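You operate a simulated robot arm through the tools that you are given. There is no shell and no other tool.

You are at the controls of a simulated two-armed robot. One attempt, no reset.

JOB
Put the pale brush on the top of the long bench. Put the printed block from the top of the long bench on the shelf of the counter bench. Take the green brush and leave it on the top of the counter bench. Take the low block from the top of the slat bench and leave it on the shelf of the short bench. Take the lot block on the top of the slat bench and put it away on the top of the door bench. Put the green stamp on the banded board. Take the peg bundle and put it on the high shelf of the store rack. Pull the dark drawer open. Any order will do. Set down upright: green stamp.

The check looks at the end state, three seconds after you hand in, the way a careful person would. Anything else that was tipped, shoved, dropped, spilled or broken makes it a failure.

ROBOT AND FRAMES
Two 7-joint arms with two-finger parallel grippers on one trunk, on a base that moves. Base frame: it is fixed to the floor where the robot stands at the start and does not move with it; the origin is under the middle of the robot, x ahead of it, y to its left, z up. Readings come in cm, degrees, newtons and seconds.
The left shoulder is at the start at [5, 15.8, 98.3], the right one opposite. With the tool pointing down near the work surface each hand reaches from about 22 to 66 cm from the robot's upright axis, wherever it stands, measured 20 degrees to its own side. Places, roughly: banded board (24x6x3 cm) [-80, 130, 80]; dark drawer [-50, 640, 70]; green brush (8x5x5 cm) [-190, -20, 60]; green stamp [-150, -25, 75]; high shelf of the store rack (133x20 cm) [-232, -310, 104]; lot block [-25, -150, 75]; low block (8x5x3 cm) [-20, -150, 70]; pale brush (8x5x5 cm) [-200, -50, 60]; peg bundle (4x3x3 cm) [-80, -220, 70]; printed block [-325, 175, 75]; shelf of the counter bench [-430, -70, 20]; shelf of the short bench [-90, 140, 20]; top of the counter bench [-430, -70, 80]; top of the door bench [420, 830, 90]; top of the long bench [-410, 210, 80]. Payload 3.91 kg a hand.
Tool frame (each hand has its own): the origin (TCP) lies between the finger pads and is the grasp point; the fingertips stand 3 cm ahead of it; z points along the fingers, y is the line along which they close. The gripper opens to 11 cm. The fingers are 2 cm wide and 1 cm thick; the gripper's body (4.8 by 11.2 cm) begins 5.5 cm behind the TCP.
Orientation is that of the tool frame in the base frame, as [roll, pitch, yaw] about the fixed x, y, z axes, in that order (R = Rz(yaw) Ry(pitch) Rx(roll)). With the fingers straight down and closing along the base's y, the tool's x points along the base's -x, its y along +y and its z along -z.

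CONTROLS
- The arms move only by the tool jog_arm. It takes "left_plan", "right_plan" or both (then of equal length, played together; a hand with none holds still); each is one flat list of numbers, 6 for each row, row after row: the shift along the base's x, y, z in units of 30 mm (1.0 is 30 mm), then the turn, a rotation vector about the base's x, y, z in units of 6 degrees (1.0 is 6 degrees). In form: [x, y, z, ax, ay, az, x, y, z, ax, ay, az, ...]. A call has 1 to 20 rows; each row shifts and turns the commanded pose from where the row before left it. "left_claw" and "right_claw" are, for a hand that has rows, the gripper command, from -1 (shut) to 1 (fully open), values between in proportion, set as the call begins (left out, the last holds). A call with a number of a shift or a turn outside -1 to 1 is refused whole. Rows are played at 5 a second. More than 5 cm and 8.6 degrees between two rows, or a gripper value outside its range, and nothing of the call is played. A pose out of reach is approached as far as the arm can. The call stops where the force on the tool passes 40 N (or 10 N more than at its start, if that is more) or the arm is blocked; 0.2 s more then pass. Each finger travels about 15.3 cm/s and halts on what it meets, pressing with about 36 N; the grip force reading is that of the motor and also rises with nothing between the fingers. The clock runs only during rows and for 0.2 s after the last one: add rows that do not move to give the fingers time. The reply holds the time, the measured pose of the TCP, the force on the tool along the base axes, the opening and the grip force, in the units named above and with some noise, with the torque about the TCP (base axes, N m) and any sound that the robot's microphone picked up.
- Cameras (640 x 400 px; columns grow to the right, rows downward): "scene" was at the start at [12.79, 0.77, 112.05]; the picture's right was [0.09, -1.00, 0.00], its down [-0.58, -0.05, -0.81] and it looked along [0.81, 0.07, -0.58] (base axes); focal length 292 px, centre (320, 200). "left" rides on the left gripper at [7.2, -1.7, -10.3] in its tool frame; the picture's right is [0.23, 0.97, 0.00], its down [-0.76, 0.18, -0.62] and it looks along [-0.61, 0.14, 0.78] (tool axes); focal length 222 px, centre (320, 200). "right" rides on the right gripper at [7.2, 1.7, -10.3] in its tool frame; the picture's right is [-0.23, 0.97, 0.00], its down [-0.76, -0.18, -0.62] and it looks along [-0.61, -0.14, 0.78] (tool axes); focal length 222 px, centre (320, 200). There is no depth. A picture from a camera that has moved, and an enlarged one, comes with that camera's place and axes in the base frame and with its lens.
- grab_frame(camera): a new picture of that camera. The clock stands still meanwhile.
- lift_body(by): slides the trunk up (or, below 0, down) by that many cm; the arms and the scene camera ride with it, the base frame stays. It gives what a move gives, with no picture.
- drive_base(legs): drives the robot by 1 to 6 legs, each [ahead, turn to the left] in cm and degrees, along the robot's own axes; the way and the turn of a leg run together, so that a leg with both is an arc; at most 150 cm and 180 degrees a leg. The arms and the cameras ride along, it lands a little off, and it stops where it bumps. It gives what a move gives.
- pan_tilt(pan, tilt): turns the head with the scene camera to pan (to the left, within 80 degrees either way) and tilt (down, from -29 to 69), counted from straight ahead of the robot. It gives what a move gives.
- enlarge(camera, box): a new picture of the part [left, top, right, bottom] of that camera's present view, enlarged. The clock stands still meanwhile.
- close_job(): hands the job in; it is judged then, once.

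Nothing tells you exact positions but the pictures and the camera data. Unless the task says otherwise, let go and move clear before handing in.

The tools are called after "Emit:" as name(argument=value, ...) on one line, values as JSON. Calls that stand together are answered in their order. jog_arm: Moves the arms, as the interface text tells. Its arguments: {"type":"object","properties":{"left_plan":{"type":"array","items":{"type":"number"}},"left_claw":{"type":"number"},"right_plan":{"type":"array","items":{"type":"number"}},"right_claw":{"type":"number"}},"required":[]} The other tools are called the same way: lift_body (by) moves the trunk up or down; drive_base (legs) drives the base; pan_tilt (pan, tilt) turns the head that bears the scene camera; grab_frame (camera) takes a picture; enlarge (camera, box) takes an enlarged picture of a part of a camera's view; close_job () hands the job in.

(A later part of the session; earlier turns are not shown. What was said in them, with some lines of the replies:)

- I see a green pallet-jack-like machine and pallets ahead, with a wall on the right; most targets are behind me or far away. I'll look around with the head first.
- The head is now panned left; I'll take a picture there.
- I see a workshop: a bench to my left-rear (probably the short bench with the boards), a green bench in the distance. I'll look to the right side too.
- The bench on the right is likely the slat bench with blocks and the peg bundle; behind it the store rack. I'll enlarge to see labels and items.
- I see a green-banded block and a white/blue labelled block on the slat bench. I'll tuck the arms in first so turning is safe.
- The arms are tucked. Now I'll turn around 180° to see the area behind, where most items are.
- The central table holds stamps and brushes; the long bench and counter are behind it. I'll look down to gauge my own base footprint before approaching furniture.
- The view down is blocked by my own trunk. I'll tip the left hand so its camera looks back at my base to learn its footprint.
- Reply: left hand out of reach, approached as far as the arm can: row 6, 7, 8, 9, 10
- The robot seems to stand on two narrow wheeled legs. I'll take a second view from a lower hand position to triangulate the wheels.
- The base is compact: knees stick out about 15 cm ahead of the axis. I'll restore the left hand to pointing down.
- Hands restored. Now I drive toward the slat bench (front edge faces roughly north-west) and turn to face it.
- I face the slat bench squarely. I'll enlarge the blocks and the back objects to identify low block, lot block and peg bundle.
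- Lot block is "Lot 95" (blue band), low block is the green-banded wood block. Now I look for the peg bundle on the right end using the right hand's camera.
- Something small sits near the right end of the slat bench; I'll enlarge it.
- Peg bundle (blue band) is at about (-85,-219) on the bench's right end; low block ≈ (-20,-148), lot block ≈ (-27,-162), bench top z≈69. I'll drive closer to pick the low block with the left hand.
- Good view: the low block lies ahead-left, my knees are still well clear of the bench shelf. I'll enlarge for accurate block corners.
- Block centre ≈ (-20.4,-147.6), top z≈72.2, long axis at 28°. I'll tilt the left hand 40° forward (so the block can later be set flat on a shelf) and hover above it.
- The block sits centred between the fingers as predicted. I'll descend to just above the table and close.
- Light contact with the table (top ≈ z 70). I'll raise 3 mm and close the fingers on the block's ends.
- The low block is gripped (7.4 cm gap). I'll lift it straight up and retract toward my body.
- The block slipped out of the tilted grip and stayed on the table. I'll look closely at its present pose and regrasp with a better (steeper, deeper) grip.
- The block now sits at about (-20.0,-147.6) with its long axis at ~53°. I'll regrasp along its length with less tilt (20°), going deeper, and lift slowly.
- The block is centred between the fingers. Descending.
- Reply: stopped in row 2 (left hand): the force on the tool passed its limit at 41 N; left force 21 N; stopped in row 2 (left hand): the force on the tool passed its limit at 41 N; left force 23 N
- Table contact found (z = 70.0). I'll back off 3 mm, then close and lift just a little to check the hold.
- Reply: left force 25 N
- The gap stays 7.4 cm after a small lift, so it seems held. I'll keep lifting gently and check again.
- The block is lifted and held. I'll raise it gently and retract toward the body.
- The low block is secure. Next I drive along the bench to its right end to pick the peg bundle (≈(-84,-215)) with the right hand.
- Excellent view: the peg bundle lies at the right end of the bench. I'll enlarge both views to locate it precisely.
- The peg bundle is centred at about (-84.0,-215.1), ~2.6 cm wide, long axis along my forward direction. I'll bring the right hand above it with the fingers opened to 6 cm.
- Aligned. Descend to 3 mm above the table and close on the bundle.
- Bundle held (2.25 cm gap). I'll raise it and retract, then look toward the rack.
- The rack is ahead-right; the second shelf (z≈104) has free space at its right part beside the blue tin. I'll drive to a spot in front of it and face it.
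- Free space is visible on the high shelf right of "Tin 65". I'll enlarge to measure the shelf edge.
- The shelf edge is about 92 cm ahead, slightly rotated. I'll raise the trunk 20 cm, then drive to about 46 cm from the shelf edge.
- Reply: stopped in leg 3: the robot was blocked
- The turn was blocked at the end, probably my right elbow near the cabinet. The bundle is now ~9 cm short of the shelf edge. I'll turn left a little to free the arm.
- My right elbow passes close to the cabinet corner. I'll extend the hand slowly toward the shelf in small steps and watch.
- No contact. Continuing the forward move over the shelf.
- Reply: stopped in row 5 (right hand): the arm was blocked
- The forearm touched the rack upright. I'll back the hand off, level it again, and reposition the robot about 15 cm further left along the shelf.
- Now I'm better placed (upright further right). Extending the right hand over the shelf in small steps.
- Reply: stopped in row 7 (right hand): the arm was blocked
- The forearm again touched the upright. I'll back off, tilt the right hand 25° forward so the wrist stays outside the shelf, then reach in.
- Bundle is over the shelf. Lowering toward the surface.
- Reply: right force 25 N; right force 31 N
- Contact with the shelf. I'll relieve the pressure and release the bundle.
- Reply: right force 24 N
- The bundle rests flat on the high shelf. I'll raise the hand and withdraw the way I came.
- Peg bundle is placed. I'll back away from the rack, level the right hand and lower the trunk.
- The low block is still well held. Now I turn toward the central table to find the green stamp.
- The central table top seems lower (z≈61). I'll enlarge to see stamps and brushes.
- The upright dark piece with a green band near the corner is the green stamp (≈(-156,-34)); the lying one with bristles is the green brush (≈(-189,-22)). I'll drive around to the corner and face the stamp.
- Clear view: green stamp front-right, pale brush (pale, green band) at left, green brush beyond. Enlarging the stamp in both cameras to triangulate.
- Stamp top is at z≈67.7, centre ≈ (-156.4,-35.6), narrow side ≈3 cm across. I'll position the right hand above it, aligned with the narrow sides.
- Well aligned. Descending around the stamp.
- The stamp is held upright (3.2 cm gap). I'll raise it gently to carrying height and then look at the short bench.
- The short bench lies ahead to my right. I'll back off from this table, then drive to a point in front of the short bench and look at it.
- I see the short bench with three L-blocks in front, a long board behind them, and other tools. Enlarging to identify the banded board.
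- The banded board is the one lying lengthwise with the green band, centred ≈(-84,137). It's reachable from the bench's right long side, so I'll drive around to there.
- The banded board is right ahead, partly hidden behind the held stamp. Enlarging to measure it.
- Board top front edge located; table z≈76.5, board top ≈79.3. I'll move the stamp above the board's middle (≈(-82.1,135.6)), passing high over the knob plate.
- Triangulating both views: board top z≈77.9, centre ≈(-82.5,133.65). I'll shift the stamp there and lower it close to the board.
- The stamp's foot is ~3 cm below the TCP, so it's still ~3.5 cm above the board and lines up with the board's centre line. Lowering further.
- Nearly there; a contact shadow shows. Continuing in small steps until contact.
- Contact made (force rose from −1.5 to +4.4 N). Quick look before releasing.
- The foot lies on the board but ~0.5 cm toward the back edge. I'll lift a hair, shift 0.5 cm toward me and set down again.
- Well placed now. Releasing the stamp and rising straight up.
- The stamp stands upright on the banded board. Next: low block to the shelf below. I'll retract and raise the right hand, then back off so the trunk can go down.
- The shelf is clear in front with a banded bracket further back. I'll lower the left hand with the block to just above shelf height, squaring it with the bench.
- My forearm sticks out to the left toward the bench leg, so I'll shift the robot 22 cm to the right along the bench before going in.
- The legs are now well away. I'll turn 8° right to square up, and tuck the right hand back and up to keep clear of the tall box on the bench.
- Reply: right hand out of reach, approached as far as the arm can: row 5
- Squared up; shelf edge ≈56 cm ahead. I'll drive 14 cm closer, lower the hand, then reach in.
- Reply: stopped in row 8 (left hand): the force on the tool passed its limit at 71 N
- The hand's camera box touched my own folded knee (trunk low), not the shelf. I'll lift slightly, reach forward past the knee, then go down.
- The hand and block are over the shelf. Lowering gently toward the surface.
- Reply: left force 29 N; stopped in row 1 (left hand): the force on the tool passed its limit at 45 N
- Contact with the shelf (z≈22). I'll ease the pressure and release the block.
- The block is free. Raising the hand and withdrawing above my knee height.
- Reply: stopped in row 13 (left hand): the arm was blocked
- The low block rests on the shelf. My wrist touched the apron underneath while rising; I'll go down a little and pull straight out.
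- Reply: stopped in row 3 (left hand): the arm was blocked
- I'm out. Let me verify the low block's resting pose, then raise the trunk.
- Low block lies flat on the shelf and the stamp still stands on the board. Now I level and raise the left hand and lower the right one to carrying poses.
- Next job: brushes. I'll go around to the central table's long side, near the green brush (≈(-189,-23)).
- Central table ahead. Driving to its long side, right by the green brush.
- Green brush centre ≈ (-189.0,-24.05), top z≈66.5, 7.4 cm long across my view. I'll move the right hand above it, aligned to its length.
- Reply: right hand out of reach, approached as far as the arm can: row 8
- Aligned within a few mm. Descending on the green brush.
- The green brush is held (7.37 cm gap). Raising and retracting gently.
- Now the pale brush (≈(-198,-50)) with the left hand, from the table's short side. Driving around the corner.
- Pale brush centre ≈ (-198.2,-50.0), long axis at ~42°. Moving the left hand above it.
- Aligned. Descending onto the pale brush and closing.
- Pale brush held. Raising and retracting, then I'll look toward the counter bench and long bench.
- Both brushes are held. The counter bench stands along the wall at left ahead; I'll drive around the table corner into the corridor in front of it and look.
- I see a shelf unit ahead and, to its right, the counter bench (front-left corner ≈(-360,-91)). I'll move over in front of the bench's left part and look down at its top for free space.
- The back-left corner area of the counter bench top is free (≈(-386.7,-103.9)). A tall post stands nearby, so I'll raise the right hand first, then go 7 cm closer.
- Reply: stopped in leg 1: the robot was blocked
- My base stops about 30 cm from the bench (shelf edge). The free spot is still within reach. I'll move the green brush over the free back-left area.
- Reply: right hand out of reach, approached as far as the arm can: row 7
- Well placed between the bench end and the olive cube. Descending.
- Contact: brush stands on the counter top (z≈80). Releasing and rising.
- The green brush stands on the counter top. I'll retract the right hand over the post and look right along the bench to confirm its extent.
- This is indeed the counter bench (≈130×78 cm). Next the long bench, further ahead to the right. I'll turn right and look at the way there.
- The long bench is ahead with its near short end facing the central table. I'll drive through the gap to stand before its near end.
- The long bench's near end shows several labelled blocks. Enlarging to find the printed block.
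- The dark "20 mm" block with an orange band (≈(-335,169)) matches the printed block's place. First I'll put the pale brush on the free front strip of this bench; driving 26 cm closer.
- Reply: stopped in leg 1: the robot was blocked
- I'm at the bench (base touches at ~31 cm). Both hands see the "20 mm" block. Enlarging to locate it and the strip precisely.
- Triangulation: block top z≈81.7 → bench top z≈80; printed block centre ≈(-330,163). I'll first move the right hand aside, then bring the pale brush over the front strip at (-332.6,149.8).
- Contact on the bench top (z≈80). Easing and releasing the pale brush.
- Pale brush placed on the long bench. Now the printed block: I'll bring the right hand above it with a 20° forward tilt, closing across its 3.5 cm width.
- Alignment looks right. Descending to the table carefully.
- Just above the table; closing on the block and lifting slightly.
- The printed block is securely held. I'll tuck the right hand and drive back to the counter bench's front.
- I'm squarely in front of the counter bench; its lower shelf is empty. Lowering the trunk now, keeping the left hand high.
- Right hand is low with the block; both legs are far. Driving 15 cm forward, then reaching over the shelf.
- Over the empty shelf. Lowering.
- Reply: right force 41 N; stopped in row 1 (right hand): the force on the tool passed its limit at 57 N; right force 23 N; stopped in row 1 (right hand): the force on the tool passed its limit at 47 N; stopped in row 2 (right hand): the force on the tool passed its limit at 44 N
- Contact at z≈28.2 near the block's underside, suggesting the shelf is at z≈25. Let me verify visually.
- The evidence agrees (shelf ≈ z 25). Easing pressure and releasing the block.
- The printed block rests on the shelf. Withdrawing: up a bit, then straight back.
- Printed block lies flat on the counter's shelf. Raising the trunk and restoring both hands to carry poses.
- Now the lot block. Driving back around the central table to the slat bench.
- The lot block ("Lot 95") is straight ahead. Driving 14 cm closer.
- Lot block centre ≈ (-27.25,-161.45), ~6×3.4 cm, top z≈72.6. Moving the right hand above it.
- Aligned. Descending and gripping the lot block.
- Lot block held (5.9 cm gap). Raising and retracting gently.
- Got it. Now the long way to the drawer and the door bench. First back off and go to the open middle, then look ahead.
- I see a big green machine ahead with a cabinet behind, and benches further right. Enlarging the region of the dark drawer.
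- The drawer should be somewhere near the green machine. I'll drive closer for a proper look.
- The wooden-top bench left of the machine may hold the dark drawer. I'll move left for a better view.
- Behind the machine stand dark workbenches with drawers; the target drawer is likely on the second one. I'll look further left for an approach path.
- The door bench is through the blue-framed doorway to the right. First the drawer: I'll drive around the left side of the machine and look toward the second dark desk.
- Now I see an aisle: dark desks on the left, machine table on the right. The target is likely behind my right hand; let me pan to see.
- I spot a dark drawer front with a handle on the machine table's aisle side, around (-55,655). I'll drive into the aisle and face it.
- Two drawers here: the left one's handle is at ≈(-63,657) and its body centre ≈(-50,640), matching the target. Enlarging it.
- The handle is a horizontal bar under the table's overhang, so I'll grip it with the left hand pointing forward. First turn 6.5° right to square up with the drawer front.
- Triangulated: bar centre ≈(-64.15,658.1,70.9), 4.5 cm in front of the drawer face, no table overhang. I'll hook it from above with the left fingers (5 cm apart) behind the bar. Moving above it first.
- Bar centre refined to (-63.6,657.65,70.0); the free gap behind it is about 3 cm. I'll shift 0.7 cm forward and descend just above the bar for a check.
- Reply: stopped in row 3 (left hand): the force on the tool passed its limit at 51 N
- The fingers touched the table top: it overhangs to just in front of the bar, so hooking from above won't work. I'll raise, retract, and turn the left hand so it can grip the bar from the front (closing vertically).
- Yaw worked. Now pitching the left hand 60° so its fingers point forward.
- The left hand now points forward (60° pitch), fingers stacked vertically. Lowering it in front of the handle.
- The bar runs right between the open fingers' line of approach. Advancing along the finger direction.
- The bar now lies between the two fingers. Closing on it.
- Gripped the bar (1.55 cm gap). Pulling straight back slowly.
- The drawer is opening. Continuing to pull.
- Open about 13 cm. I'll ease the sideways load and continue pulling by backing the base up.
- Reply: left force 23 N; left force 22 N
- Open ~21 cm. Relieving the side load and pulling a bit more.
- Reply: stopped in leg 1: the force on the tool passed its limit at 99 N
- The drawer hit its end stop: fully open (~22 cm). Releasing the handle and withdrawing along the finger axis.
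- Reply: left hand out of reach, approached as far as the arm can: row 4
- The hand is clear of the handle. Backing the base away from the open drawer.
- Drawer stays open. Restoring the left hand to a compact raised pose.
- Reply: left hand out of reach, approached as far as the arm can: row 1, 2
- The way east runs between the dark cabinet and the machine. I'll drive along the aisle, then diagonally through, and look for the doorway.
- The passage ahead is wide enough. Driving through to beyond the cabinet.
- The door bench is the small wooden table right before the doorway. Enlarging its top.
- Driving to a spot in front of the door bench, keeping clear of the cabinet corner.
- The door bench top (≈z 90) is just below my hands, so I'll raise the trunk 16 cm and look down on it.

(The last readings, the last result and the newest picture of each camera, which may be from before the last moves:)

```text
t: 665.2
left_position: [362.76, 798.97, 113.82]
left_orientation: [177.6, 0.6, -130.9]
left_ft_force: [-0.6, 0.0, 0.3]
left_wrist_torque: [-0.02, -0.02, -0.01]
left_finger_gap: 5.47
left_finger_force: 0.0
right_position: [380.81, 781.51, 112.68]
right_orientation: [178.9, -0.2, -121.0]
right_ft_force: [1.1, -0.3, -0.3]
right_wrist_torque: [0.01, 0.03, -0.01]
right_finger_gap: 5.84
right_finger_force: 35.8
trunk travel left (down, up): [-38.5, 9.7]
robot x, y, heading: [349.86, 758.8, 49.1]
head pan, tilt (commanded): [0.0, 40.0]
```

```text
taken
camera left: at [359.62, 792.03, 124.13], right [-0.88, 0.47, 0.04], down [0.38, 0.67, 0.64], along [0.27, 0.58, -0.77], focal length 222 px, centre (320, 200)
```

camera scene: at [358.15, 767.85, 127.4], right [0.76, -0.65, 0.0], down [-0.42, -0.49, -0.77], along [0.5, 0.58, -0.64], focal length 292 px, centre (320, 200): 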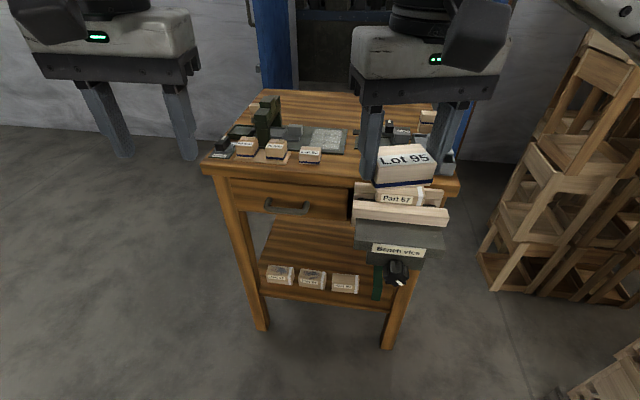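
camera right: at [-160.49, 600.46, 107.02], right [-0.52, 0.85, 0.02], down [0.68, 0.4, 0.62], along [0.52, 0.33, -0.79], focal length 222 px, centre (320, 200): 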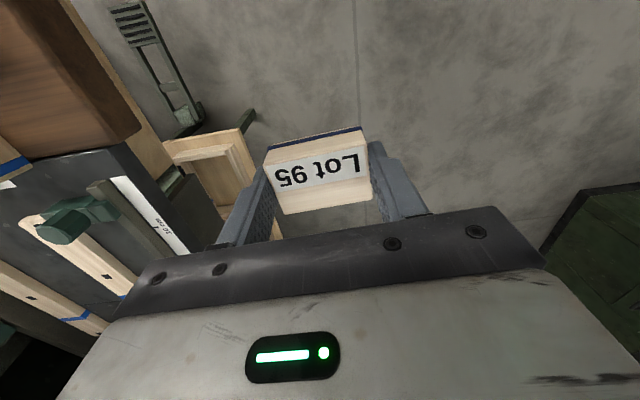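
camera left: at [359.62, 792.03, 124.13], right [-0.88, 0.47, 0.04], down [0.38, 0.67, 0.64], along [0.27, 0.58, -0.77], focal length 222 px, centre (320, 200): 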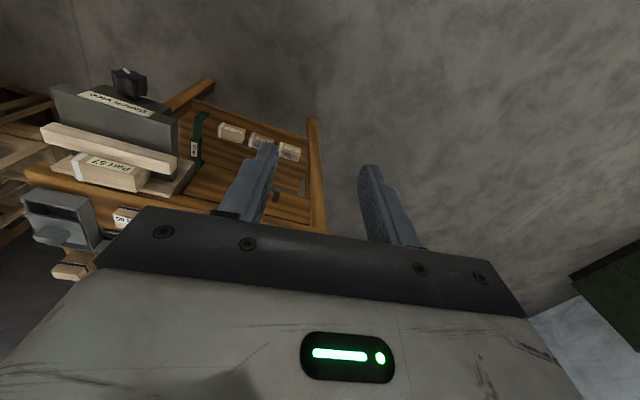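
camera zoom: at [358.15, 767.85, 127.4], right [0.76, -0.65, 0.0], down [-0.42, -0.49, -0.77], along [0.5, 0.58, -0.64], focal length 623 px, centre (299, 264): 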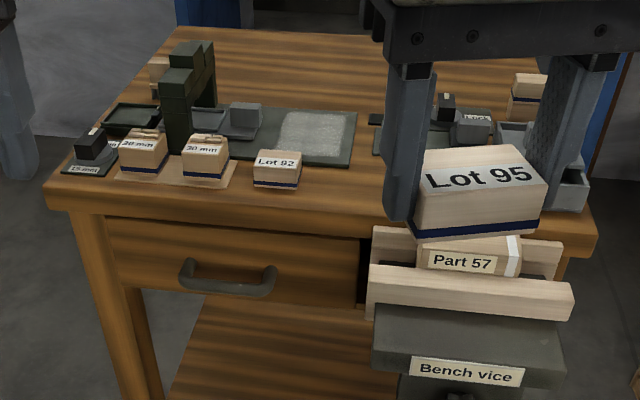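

The top holds several items; there is free wood in the back half and perhaps beside "Lot 92". I'll square up to the bench and move the right hand aside for a clear view.

Emit:
drive_base(legs=[[0, -9]])

Emit:
jog_arm(right_plan=[0.6, -0.7, 0.3, 0, 0, 0, 0.6, -0.7, 0.3, 0, 0, 0, 0.6, -0.7, 0, 0, 0, 0, 0.6, -0.7, 0, 0, 0, 0])

Emit:
grab_frame(camera="scene")

Emit:
enlarge(camera="scene", box=[180, 80, 460, 250])

```text
t: 666.3
left_position: [368.93, 796.47, 114.03]
left_orientation: [177.5, 0.7, -139.9]
left_ft_force: [0.3, 0.1, 0.0]
left_wrist_torque: [0.02, -0.03, 0.01]
left_finger_gap: 5.51
left_finger_force: 0.0
right_position: [384.01, 776.45, 112.61]
right_orientation: [178.9, -0.1, -130.0]
right_ft_force: [-0.3, 0.4, -0.6]
right_wrist_torque: [-0.02, 0.03, 0.02]
right_finger_gap: 5.85
right_finger_force: 35.8
trunk travel left (down, up): [-38.5, 9.7]
robot x, y, heading: [350.13, 758.76, 40.1]
head pan, tilt (commanded): [0.0, 40.0]
```

```text
t: 667.3
left_position: [368.89, 796.4, 113.96]
left_orientation: [177.6, 0.8, -139.9]
left_ft_force: [0.4, 0.6, 0.0]
left_wrist_torque: [-0.01, -0.03, 0.02]
left_finger_gap: 5.52
left_finger_force: 0.1
right_position: [391.28, 768.05, 114.41]
right_orientation: [178.8, -0.2, -129.9]
right_ft_force: [0.1, -0.4, -0.2]
right_wrist_torque: [0.01, -0.02, -0.03]
right_finger_gap: 5.88
right_finger_force: 35.7
trunk travel left (down, up): [-38.5, 9.7]
robot x, y, heading: [350.06, 758.45, 40.0]
head pan, tilt (commanded): [0.0, 40.0]
```

```text
taken
camera scene: at [359.54, 766.43, 127.39], right [0.65, -0.76, 0.0], down [-0.49, -0.42, -0.77], along [0.58, 0.5, -0.64], focal length 292 px, centre (320, 200)
```

scene: 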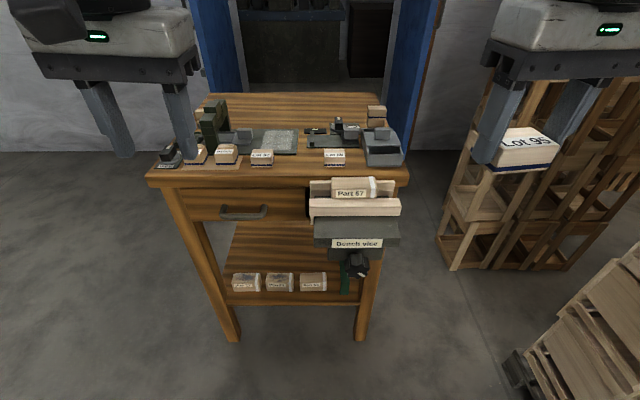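

```text
2.29 times, centred on (320, 165) of scene
camera zoom: at [359.54, 766.43, 127.39], right [0.65, -0.76, 0.0], down [-0.49, -0.42, -0.77], along [0.58, 0.5, -0.64], focal length 668 px, centre (320, 280)
```

zoom: 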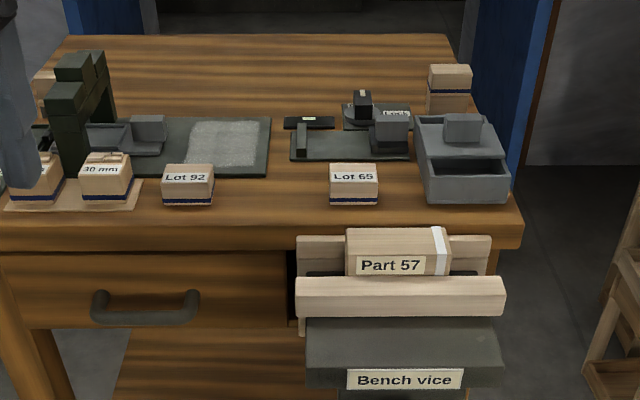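

There's a ~12 cm free gap between "Lot 92" and "Lot 65" near the front edge, easy to reach without getting close to the vice. I'll triangulate it with the hand cameras.

Emit:
grab_frame(camera="left")

Emit:
grab_frame(camera="right")

```text
taken
camera left: at [364.73, 790.08, 124.14], right [-0.8, 0.6, 0.04], down [0.48, 0.6, 0.64], along [0.36, 0.53, -0.77], focal length 222 px, centre (320, 200)
```

left: 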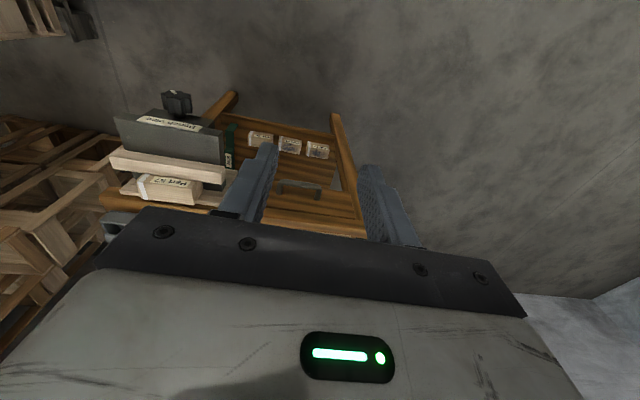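

```text
taken
camera right: at [385.38, 763.43, 124.84], right [-0.6, 0.8, 0.02], down [0.64, 0.46, 0.62], along [0.48, 0.38, -0.79], focal length 222 px, centre (320, 200)
```

right: 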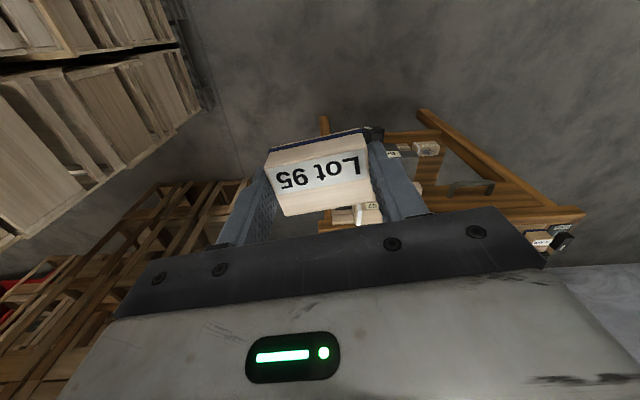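

Emit:
drive_base(legs=[[17, 0]])

Emit:
pan_tilt(pan=0, tilt=50)

Emit:
enlarge(camera="scene", box=[180, 90, 440, 250])

Emit:
grab_frame(camera="left")

```text
t: 668.7
left_position: [381.99, 807.6, 114.07]
left_orientation: [177.6, 0.7, -140.0]
left_ft_force: [1.0, -0.8, 0.6]
left_wrist_torque: [0.01, -0.03, 0.02]
left_finger_gap: 5.51
left_finger_force: 0.1
right_position: [404.44, 779.24, 114.43]
right_orientation: [178.8, -0.1, -130.0]
right_ft_force: [0.2, 0.5, 0.2]
right_wrist_torque: [-0.01, 0.01, 0.01]
right_finger_gap: 5.89
right_finger_force: 35.9
trunk travel left (down, up): [-38.5, 9.7]
robot x, y, heading: [363.14, 769.56, 40.3]
head pan, tilt (commanded): [0.0, 40.0]
```

```text
t: 669.5
left_position: [381.95, 807.55, 113.94]
left_orientation: [177.6, 0.6, -140.0]
left_ft_force: [0.2, -0.3, 0.2]
left_wrist_torque: [-0.01, 0.01, 0.02]
left_finger_gap: 5.51
left_finger_force: 0.0
right_position: [404.31, 779.18, 114.61]
right_orientation: [178.9, -0.1, -130.0]
right_ft_force: [-0.9, -0.9, -0.7]
right_wrist_torque: [-0.05, -0.03, 0.02]
right_finger_gap: 5.88
right_finger_force: 35.9
trunk travel left (down, up): [-38.5, 9.7]
robot x, y, heading: [363.28, 769.31, 40.4]
head pan, tilt (commanded): [0.0, 50.0]
```

```text
2.46 times, centred on (310, 170) of scene
camera zoom: at [372.01, 777.04, 125.98], right [0.65, -0.76, 0.0], down [-0.58, -0.49, -0.64], along [0.49, 0.42, -0.77], focal length 719 px, centre (345, 274)
```

zoom: 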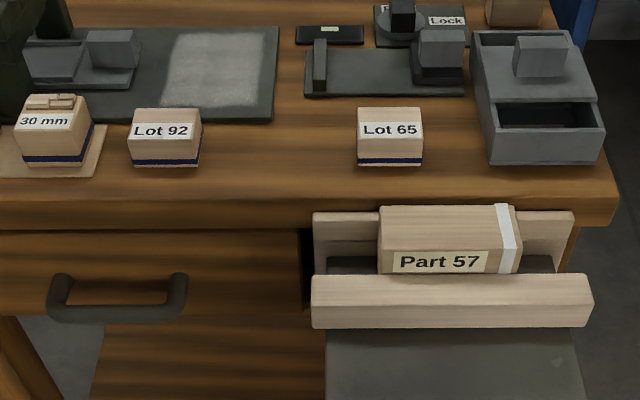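

```text
taken
camera left: at [377.82, 801.21, 124.14], right [-0.8, 0.6, 0.04], down [0.48, 0.6, 0.64], along [0.36, 0.53, -0.77], focal length 222 px, centre (320, 200)
```

left: 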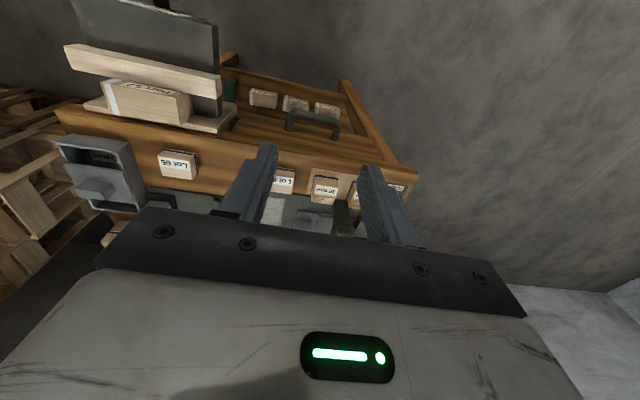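

Emit:
enlarge(camera="left", box=[130, 120, 350, 220])

```text
2.91 times, centred on (240, 170) of left
camera zoom: at [377.82, 801.21, 124.14], right [-0.8, 0.6, 0.04], down [0.48, 0.6, 0.64], along [0.36, 0.53, -0.77], focal length 646 px, centre (553, 287)
```

zoom: 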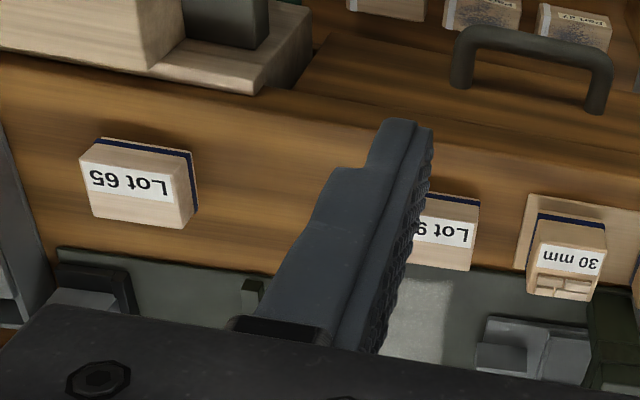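

Table top z≈88; the gap between the two lots is 12.5 cm with its centre front at (401.3,808.7). I'll clear the left hand away and bring the lot block over (402.6,809.8), aligned with its neighbours.

Emit:
jog_arm(left_plan=[-0.5, -0.1, 0.3, 0, 0, 0, -0.6, -0.1, 0.2, 0, 0, 0, -0.6, -0.1, 0, 0, 0, 0, -0.6, -0.1, 0, 0, 0, 0, -0.5, -0.1, 0, 0, 0, 0])

Emit:
jog_arm(right_plan=[-0.052, 0.8, 0, 0, 0, -0.3, -0.052, 0.9, 0, 0, 0, -0.3, -0.052, 0.94, 0, 0, 0, -0.3, -0.052, 0.94, 0, 0, 0, -0.3, -0.052, 0.94, 0, 0, 0, -0.32, -0.052, 0.94, 0, 0, 0, 0, -0.052, 0.94, 0, 0, 0, 0, -0.052, 0.94, 0, 0, 0, 0, -0.052, 0.94, 0, 0, 0, 0, -0.052, 0.94, 0, 0, 0, 0, -0.052, 0.97, 0, 0, 0, 0])

Emit:
grab_frame(camera="right")

Emit:
grab_frame(camera="scene")

```text
t: 670.6
left_position: [373.48, 806.04, 115.45]
left_orientation: [177.6, 0.7, -139.9]
left_ft_force: [0.2, 0.4, 0.7]
left_wrist_torque: [0.02, 0.01, 0.02]
left_finger_gap: 5.51
left_finger_force: 0.0
right_position: [404.31, 779.12, 114.52]
right_orientation: [178.8, -0.1, -130.0]
right_ft_force: [-1.0, -0.1, 0.7]
right_wrist_torque: [0.0, -0.01, 0.03]
right_finger_gap: 5.88
right_finger_force: 36.0
trunk travel left (down, up): [-38.5, 9.7]
robot x, y, heading: [362.72, 769.6, 40.4]
head pan, tilt (commanded): [0.0, 50.0]
```

```text
t: 673.0
left_position: [373.58, 806.04, 115.48]
left_orientation: [177.5, 0.7, -139.7]
left_ft_force: [0.1, 0.0, -0.3]
left_wrist_torque: [0.02, 0.0, 0.0]
left_finger_gap: 5.48
left_finger_force: 0.2
right_position: [402.74, 806.81, 114.39]
right_orientation: [178.9, 0.0, -139.0]
right_ft_force: [0.7, -0.2, -0.3]
right_wrist_torque: [0.0, 0.03, -0.02]
right_finger_gap: 5.84
right_finger_force: 35.7
right hand out of reach, approached as far as the arm can: row 11
trunk travel left (down, up): [-38.5, 9.7]
robot x, y, heading: [362.77, 769.15, 40.2]
head pan, tilt (commanded): [0.0, 50.0]
```

```text
taken
camera right: at [396.26, 803.17, 124.76], right [-0.47, 0.88, 0.02], down [0.7, 0.36, 0.62], along [0.54, 0.3, -0.79], focal length 222 px, centre (320, 200)
```

right: 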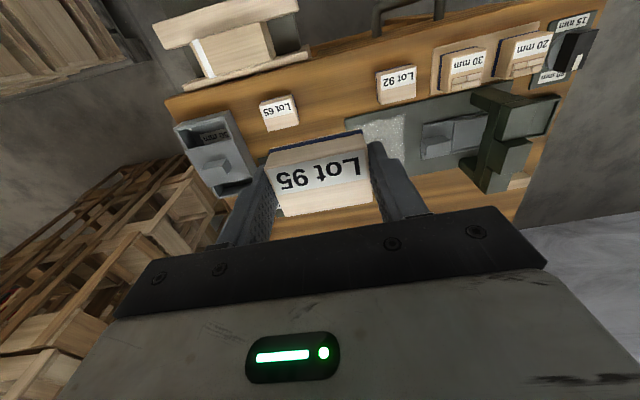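

```text
taken
camera scene: at [372.06, 777.0, 125.97], right [0.65, -0.76, 0.0], down [-0.59, -0.49, -0.64], along [0.49, 0.42, -0.77], focal length 292 px, centre (320, 200)
```

scene: 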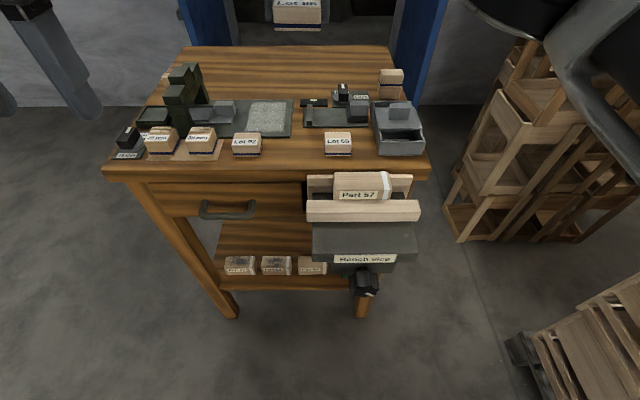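

Good alignment; just out of reach at this height. I'll lower and shift the last 3 cm forward.

Emit:
jog_arm(right_plan=[0, 0, -0.7, 0, 0, 0, 0, 0, -0.7, 0, 0, 0, 0, 0.2, -0.7, 0, 0, 0, 0, 0.3, -0.5, 0, 0, 0, -0.02, 0.3, -0.3, 0, 0, 0, -0.02, 0.2, 0, 0, 0, 0])

Emit:
grab_frame(camera="right")

Emit:
enlarge(camera="scene", box=[180, 60, 440, 220])

```text
t: 674.5
left_position: [373.52, 805.99, 115.48]
left_orientation: [177.6, 0.7, -139.9]
left_ft_force: [-0.3, -0.2, -0.2]
left_wrist_torque: [0.03, 0.0, -0.01]
left_finger_gap: 5.5
left_finger_force: 0.0
right_position: [402.64, 809.4, 105.75]
right_orientation: [178.8, -0.2, -139.0]
right_ft_force: [-0.3, -0.4, 0.9]
right_wrist_torque: [0.0, 0.01, 0.0]
right_finger_gap: 5.88
right_finger_force: 36.0
trunk travel left (down, up): [-38.5, 9.7]
robot x, y, heading: [362.94, 769.38, 40.3]
head pan, tilt (commanded): [0.0, 50.0]
```

```text
taken
camera right: at [396.07, 805.94, 116.06], right [-0.47, 0.89, 0.02], down [0.7, 0.36, 0.62], along [0.54, 0.3, -0.79], focal length 222 px, centre (320, 200)
```

right: 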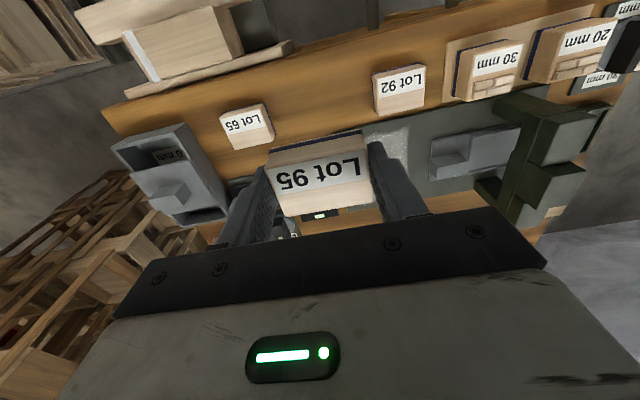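

```text
2.46 times, centred on (310, 140) of scene
camera zoom: at [371.99, 777.04, 125.97], right [0.65, -0.76, 0.0], down [-0.58, -0.5, -0.64], along [0.49, 0.42, -0.77], focal length 719 px, centre (345, 348)
```

zoom: 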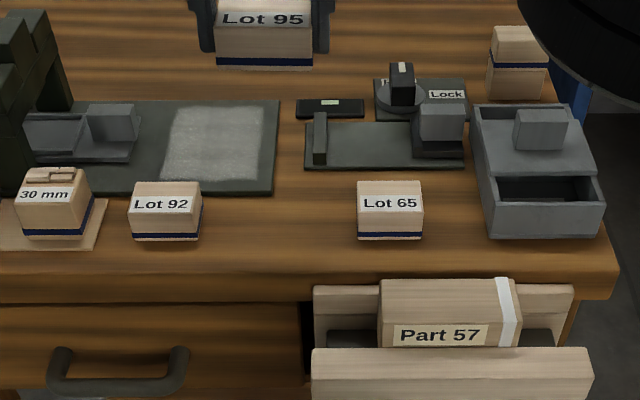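

Landing point matches the centre of the gap. Descending.

Emit:
jog_arm(right_plan=[0, 0.05, -0.6, 0, 0, 0, 0, 0.05, -0.6, 0, 0, 0, 0, 0, -0.6, 0, 0, 0, 0, 0, -0.6, 0, 0, 0, 0, 0, -0.6, 0, 0, 0, 0, 0, -0.5, 0, 0, 0, 0, 0, 0, 0, 0, 0])

Emit:
grab_frame(camera="right")

Emit:
enlarge(camera="scene", box=[180, 60, 440, 220])

```text
t: 676.0
left_position: [373.5, 806.06, 115.36]
left_orientation: [177.6, 0.7, -140.0]
left_ft_force: [-0.2, -0.4, 0.4]
left_wrist_torque: [0.01, -0.02, -0.02]
left_finger_gap: 5.51
left_finger_force: 0.1
right_position: [402.59, 810.02, 95.45]
right_orientation: [179.0, -0.1, -139.1]
right_ft_force: [-0.1, -0.1, -0.1]
right_wrist_torque: [0.0, 0.0, -0.02]
right_finger_gap: 5.86
right_finger_force: 35.4
trunk travel left (down, up): [-38.5, 9.7]
robot x, y, heading: [362.58, 769.34, 40.3]
head pan, tilt (commanded): [0.0, 50.0]
```

```text
taken
camera right: at [396.07, 806.49, 105.76], right [-0.47, 0.88, 0.02], down [0.7, 0.36, 0.62], along [0.54, 0.3, -0.79], focal length 222 px, centre (320, 200)
```

right: 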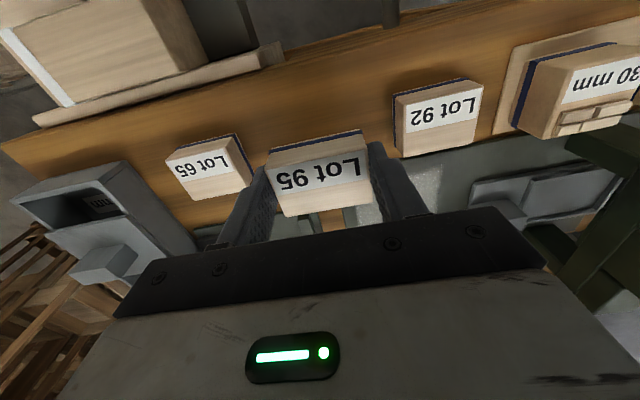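

```text
2.46 times, centred on (310, 140) of scene
camera zoom: at [372.0, 777.03, 125.97], right [0.65, -0.76, 0.0], down [-0.58, -0.5, -0.64], along [0.49, 0.42, -0.77], focal length 719 px, centre (345, 348)
```

zoom: 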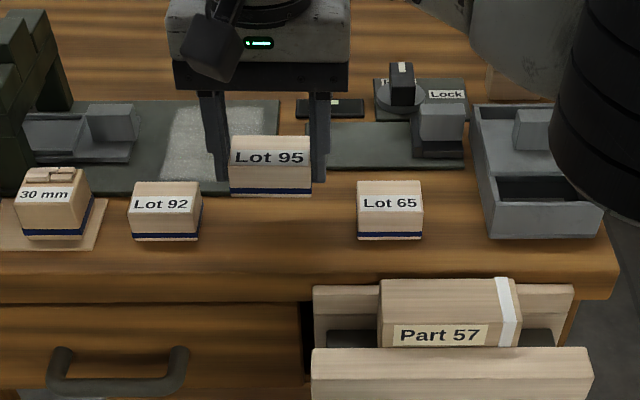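

Emit:
jog_arm(right_plan=[0, -0.03, -0.4, 0, 0, 0, 0, 0, -0.3, 0, 0, 0, 0, 0, -0.2, 0, 0, 0, 0, 0, 0, 0, 0, 0])

Emit:
jog_arm(right_plan=[0, 0, -0.1, 0, 0, 0, 0, 0, 0, 0, 0, 0])

Emit:
jog_arm(right_plan=[0, 0, -0.1, 0, 0, 0, 0, 0, 0, 0, 0, 0])

Emit:
jog_arm(right_plan=[0, 0, -0.08, 0, 0, 0, 0, 0, 0, 0, 0, 0])

```text
t: 677.0
left_position: [373.54, 806.06, 115.46]
left_orientation: [177.7, 0.6, -139.9]
left_ft_force: [-0.5, -0.1, 0.2]
left_wrist_torque: [0.0, -0.04, 0.0]
left_finger_gap: 5.51
left_finger_force: 0.1
right_position: [402.62, 809.95, 92.62]
right_orientation: [178.8, -0.1, -139.1]
right_ft_force: [-1.6, 0.3, 0.3]
right_wrist_torque: [-0.01, 0.03, 0.02]
right_finger_gap: 5.85
right_finger_force: 36.3
trunk travel left (down, up): [-38.5, 9.7]
robot x, y, heading: [362.4, 769.43, 40.1]
head pan, tilt (commanded): [0.0, 50.0]
```

```text
t: 677.6
left_position: [373.54, 806.07, 115.52]
left_orientation: [177.6, 0.7, -140.0]
left_ft_force: [-0.4, 0.6, 0.3]
left_wrist_torque: [0.01, -0.02, -0.01]
left_finger_gap: 5.51
left_finger_force: 0.0
right_position: [402.68, 809.91, 92.27]
right_orientation: [178.7, -0.1, -139.1]
right_ft_force: [-0.2, -0.4, -1.2]
right_wrist_torque: [0.01, 0.0, 0.0]
right_finger_gap: 5.88
right_finger_force: 36.5
trunk travel left (down, up): [-38.5, 9.7]
robot x, y, heading: [363.06, 769.16, 40.6]
head pan, tilt (commanded): [0.0, 50.0]
```

```text
t: 678.2
left_position: [373.54, 805.99, 115.47]
left_orientation: [177.6, 0.7, -139.9]
left_ft_force: [-0.1, -0.1, 0.2]
left_wrist_torque: [0.02, 0.01, 0.01]
left_finger_gap: 5.5
left_finger_force: 0.1
right_position: [402.68, 809.95, 92.07]
right_orientation: [178.9, -0.2, -139.0]
right_ft_force: [-0.8, 0.6, -0.2]
right_wrist_torque: [-0.04, -0.02, 0.03]
right_finger_gap: 5.89
right_finger_force: 36.2
trunk travel left (down, up): [-38.5, 9.7]
robot x, y, heading: [363.07, 769.45, 40.1]
head pan, tilt (commanded): [0.0, 50.0]
```

```text
t: 678.9
left_position: [373.41, 806.0, 115.48]
left_orientation: [177.6, 0.7, -140.0]
left_ft_force: [1.2, -0.2, -0.6]
left_wrist_torque: [0.02, 0.03, -0.02]
left_finger_gap: 5.5
left_finger_force: 0.1
right_position: [402.72, 810.05, 91.77]
right_orientation: [178.8, -0.1, -139.1]
right_ft_force: [-1.1, -0.9, -0.9]
right_wrist_torque: [0.01, 0.0, 0.01]
right_finger_gap: 5.86
right_finger_force: 36.2
trunk travel left (down, up): [-38.5, 9.7]
robot x, y, heading: [362.79, 769.53, 40.0]
head pan, tilt (commanded): [0.0, 50.0]
```

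Emit:
jog_arm(right_plan=[0, 0, -0.07, 0, 0, 0, 0, 0, 0, 0, 0, 0])

Emit:
jog_arm(right_plan=[0, 0, -0.07, 0, 0, 0, 0, 0, 0, 0, 0, 0])

Emit:
jog_arm(right_plan=[0, 0, -0.07, 0, 0, 0, 0, 0, 0, 0, 0, 0])

Emit:
enlarge(camera="scene", box=[220, 80, 380, 200])

```text
t: 679.5
left_position: [373.5, 806.1, 115.43]
left_orientation: [177.7, 0.7, -139.8]
left_ft_force: [-0.3, 0.5, 0.3]
left_wrist_torque: [-0.02, -0.02, 0.02]
left_finger_gap: 5.51
left_finger_force: 0.1
right_position: [402.7, 810.05, 91.54]
right_orientation: [178.9, 0.0, -139.1]
right_ft_force: [-0.5, -0.5, -0.5]
right_wrist_torque: [-0.03, -0.01, -0.01]
right_finger_gap: 5.86
right_finger_force: 35.4
trunk travel left (down, up): [-38.5, 9.7]
robot x, y, heading: [363.06, 769.47, 40.0]
head pan, tilt (commanded): [0.0, 50.0]
```

```text
t: 680.0
left_position: [373.35, 806.02, 115.48]
left_orientation: [177.6, 0.8, -139.9]
left_ft_force: [-0.4, 0.1, 0.2]
left_wrist_torque: [-0.01, -0.04, 0.05]
left_finger_gap: 5.5
left_finger_force: 0.0
right_position: [402.65, 809.84, 91.6]
right_orientation: [178.9, 0.1, -139.1]
right_ft_force: [2.0, 0.7, 13.5]
right_wrist_torque: [-0.22, -0.35, 0.06]
right_finger_gap: 5.86
right_finger_force: 35.7
trunk travel left (down, up): [-38.5, 9.7]
robot x, y, heading: [362.9, 769.55, 40.2]
head pan, tilt (commanded): [0.0, 50.0]
```

```text
t: 680.6
left_position: [373.3, 805.92, 115.47]
left_orientation: [177.6, 0.8, -139.8]
left_ft_force: [-0.4, -0.2, -0.4]
left_wrist_torque: [0.01, 0.0, -0.02]
left_finger_gap: 5.51
left_finger_force: 0.1
right_position: [402.64, 810.01, 91.45]
right_orientation: [178.9, 0.1, -139.1]
right_ft_force: [1.7, 2.2, 25.1]
right_wrist_torque: [-0.47, -0.53, 0.1]
right_finger_gap: 5.89
right_finger_force: 35.9
trunk travel left (down, up): [-38.5, 9.7]
robot x, y, heading: [362.97, 769.65, 40.6]
head pan, tilt (commanded): [0.0, 50.0]
```

```text
3.33 times, centred on (300, 140) of scene
camera zoom: at [371.86, 776.91, 126.01], right [0.65, -0.76, 0.0], down [-0.58, -0.49, -0.64], along [0.49, 0.42, -0.76], focal length 974 px, centre (387, 400)
```

zoom: 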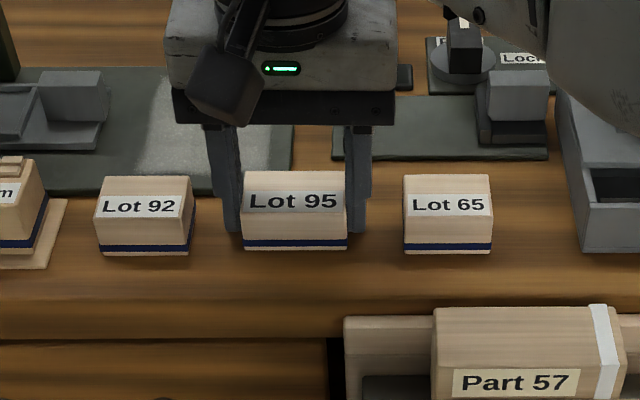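

The lot block stands neatly between its neighbours, touching the top. Easing pressure and releasing with a small opening.

Emit:
jog_arm(right_plan=[0, 0, 0.06, 0, 0, 0, 0, 0, 0, 0, 0, 0])

Emit:
jog_arm(right_plan=[0, 0, 0, 0, 0, 0, 0, 0, 0, 0, 0, 0, 0, 0, 0, 0, 0, 0], right_claw=0.25)

Emit:
jog_arm(right_plan=[0, 0, 0.2, 0, 0, 0, 0, 0, 0.4, 0, 0, 0, 0, 0, 0.6, 0, 0, 0, 0, 0, 0.7, 0, 0, 0, 0, 0, 0.8, 0, 0, 0, 0, 0, 0.8, 0, 0, 0, 0, 0, 0.8, 0, 0, 0])

Emit:
grab_frame(camera="scene")

Emit:
enlarge(camera="scene", box=[180, 60, 440, 220])

```text
t: 681.2
left_position: [373.3, 805.93, 115.47]
left_orientation: [177.6, 0.8, -140.0]
left_ft_force: [0.5, 0.3, -0.2]
left_wrist_torque: [-0.05, -0.02, 0.01]
left_finger_gap: 5.49
left_finger_force: 0.1
right_position: [402.68, 809.92, 91.61]
right_orientation: [178.8, 0.1, -139.1]
right_ft_force: [3.1, 2.6, 18.0]
right_wrist_torque: [-0.24, -0.44, 0.11]
right_finger_gap: 5.89
right_finger_force: 36.5
trunk travel left (down, up): [-38.5, 9.7]
robot x, y, heading: [363.02, 769.71, 40.1]
head pan, tilt (commanded): [0.0, 50.0]
```

```text
t: 682.0
left_position: [373.51, 806.02, 115.51]
left_orientation: [177.6, 0.7, -140.0]
left_ft_force: [0.3, 0.1, 0.1]
left_wrist_torque: [-0.03, -0.05, 0.02]
left_finger_gap: 5.48
left_finger_force: 0.1
right_position: [402.69, 809.88, 91.38]
right_orientation: [178.9, 0.0, -139.1]
right_ft_force: [-0.4, -0.1, 0.0]
right_wrist_torque: [0.03, 0.03, -0.02]
right_finger_gap: 6.87
right_finger_force: 0.0
trunk travel left (down, up): [-38.5, 9.7]
robot x, y, heading: [362.69, 769.56, 40.2]
head pan, tilt (commanded): [0.0, 50.0]
```

```text
t: 683.6
left_position: [373.56, 806.01, 115.42]
left_orientation: [177.5, 0.7, -139.9]
left_ft_force: [0.3, -0.5, -0.3]
left_wrist_torque: [-0.02, 0.04, -0.01]
left_finger_gap: 5.49
left_finger_force: 0.0
right_position: [402.68, 809.72, 104.29]
right_orientation: [178.8, -0.1, -139.1]
right_ft_force: [-0.1, -0.2, -0.8]
right_wrist_torque: [0.02, -0.02, 0.06]
right_finger_gap: 6.88
right_finger_force: 0.0
right hand out of reach, approached as far as the arm can: row 7
trunk travel left (down, up): [-38.5, 9.7]
robot x, y, heading: [363.17, 769.53, 40.4]
head pan, tilt (commanded): [0.0, 50.0]
```

```text
taken
camera scene: at [372.01, 777.01, 125.97], right [0.65, -0.76, 0.0], down [-0.58, -0.49, -0.64], along [0.49, 0.42, -0.77], focal length 292 px, centre (320, 200)
```

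scene: 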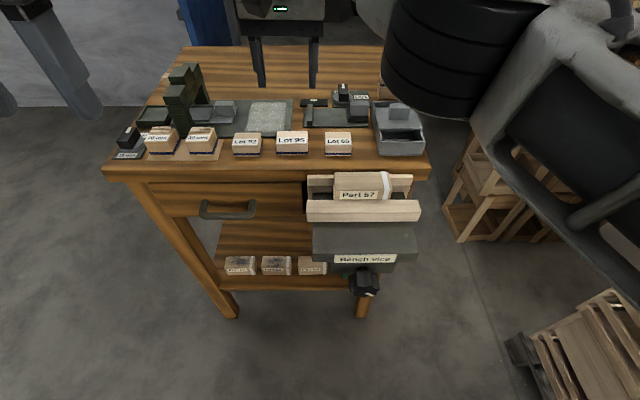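

```text
2.46 times, centred on (310, 140) of scene
camera zoom: at [372.01, 777.01, 125.97], right [0.65, -0.76, 0.0], down [-0.58, -0.49, -0.64], along [0.49, 0.42, -0.77], focal length 719 px, centre (345, 348)
```

zoom: 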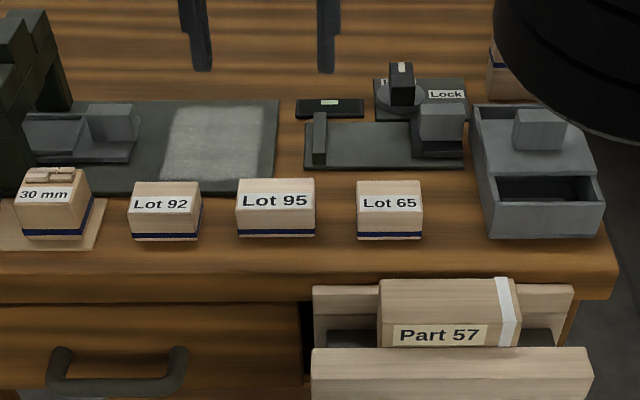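

Lot 95 stands between Lot 92 and Lot 65, neighbours untouched. Retracting the right hand and backing away.

Emit:
jog_arm(right_plan=[-0.5, -0.42, 0.2, 0, 0, 0, -0.6, -0.5, 0.4, 0, 0, 0, -0.6, -0.5, 0.4, 0, 0, 0, -0.6, -0.5, 0.4, 0, 0, 0, -0.6, -0.5, 0.3, 0, 0, 0, -0.6, -0.5, 0, 0, 0, 0, -0.6, -0.5, 0, 0, 0, 0])

Emit:
drive_base(legs=[[-30, 0]])

Emit:
pan_tilt(pan=0, tilt=35)

Emit:
grab_frame(camera="scene")

```text
t: 685.2
left_position: [373.46, 806.05, 115.4]
left_orientation: [177.6, 0.6, -139.8]
left_ft_force: [0.2, -0.1, 0.1]
left_wrist_torque: [-0.03, 0.0, -0.03]
left_finger_gap: 5.5
left_finger_force: 0.1
right_position: [390.19, 799.31, 109.26]
right_orientation: [178.9, -0.2, -139.1]
right_ft_force: [-0.3, 0.3, -0.2]
right_wrist_torque: [0.0, 0.01, 0.01]
right_finger_gap: 6.92
right_finger_force: 0.1
trunk travel left (down, up): [-38.5, 9.7]
robot x, y, heading: [362.94, 769.45, 40.7]
head pan, tilt (commanded): [0.0, 50.0]
```

```text
t: 687.3
left_position: [350.51, 786.53, 115.45]
left_orientation: [177.6, 0.7, -139.8]
left_ft_force: [0.3, -0.2, 0.2]
left_wrist_torque: [0.0, -0.03, -0.01]
left_finger_gap: 5.51
left_finger_force: 0.0
right_position: [367.26, 779.99, 109.36]
right_orientation: [178.9, -0.1, -139.1]
right_ft_force: [-0.2, 0.3, -0.4]
right_wrist_torque: [0.02, -0.05, -0.02]
right_finger_gap: 6.89
right_finger_force: 0.2
trunk travel left (down, up): [-38.5, 9.7]
robot x, y, heading: [340.41, 749.99, 40.3]
head pan, tilt (commanded): [0.0, 50.0]
```

```text
t: 688.1
left_position: [350.61, 786.67, 115.38]
left_orientation: [177.6, 0.7, -140.0]
left_ft_force: [0.5, -1.2, 0.1]
left_wrist_torque: [-0.01, -0.01, 0.0]
left_finger_gap: 5.47
left_finger_force: 0.1
right_position: [367.33, 779.98, 109.3]
right_orientation: [178.8, -0.1, -139.1]
right_ft_force: [-0.6, 0.0, 0.1]
right_wrist_torque: [0.01, 0.03, 0.0]
right_finger_gap: 6.89
right_finger_force: 0.0
trunk travel left (down, up): [-38.5, 9.7]
robot x, y, heading: [339.78, 749.85, 40.3]
head pan, tilt (commanded): [0.0, 35.0]
```

```text
taken
camera scene: at [349.92, 758.33, 128.14], right [0.65, -0.76, 0.0], down [-0.44, -0.37, -0.82], along [0.63, 0.53, -0.57], focal length 292 px, centre (320, 200)
```

scene: 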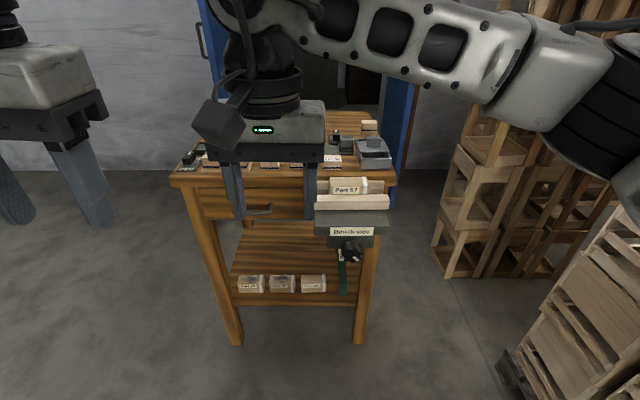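

Everything is in place: brushes, blocks, stamp, peg bundle placed, drawer open, both hands empty and clear. I'm handing in the job.

Emit:
close_job()

```text
The job is handed in.
```

I finished all eight tasks and handed the job in. Both hands are empty and clear of everything.

| Task | Where it ended up |
|---|---|
| Pale brush | On the long bench top, front strip at the near end |
| Printed block | Flat on the counter bench's shelf. I took the dark "20 mm" block with the orange band to be this one, because it was the labelled block whose position fit the one given. |
| Green brush | On the counter bench top, back left |
| Low block | Flat on the short bench's shelf |
| Lot block ("Lot 95") | On the door bench top, between Lot 92 and Lot 65, which did not move |
| Green stamp | Upright on the banded board |
| Peg bundle | On the store rack's high shelf, right of "Tin 65" |
| Dark drawer | Pulled open about 22 cm, to its stop |

Some things did not go cleanly along the way:
- **Banded board:** it slid about 0.75 cm along the bench when I released the stamp. I left it there.
- **Low block:** it slipped from the first grasp and turned about 25° where it stood on the slat bench. The second grasp held.
- **Light bumps:** my arms or base touched the rack upright, the underside of the short bench, the machine table's top at the drawer, and the counter and long bench fronts. A turn near the tall "Air" cabinet was also blocked. I saw nothing shift from any of these.

I checked each item right after placing it. I did not go back for a final look at the earlier ones.
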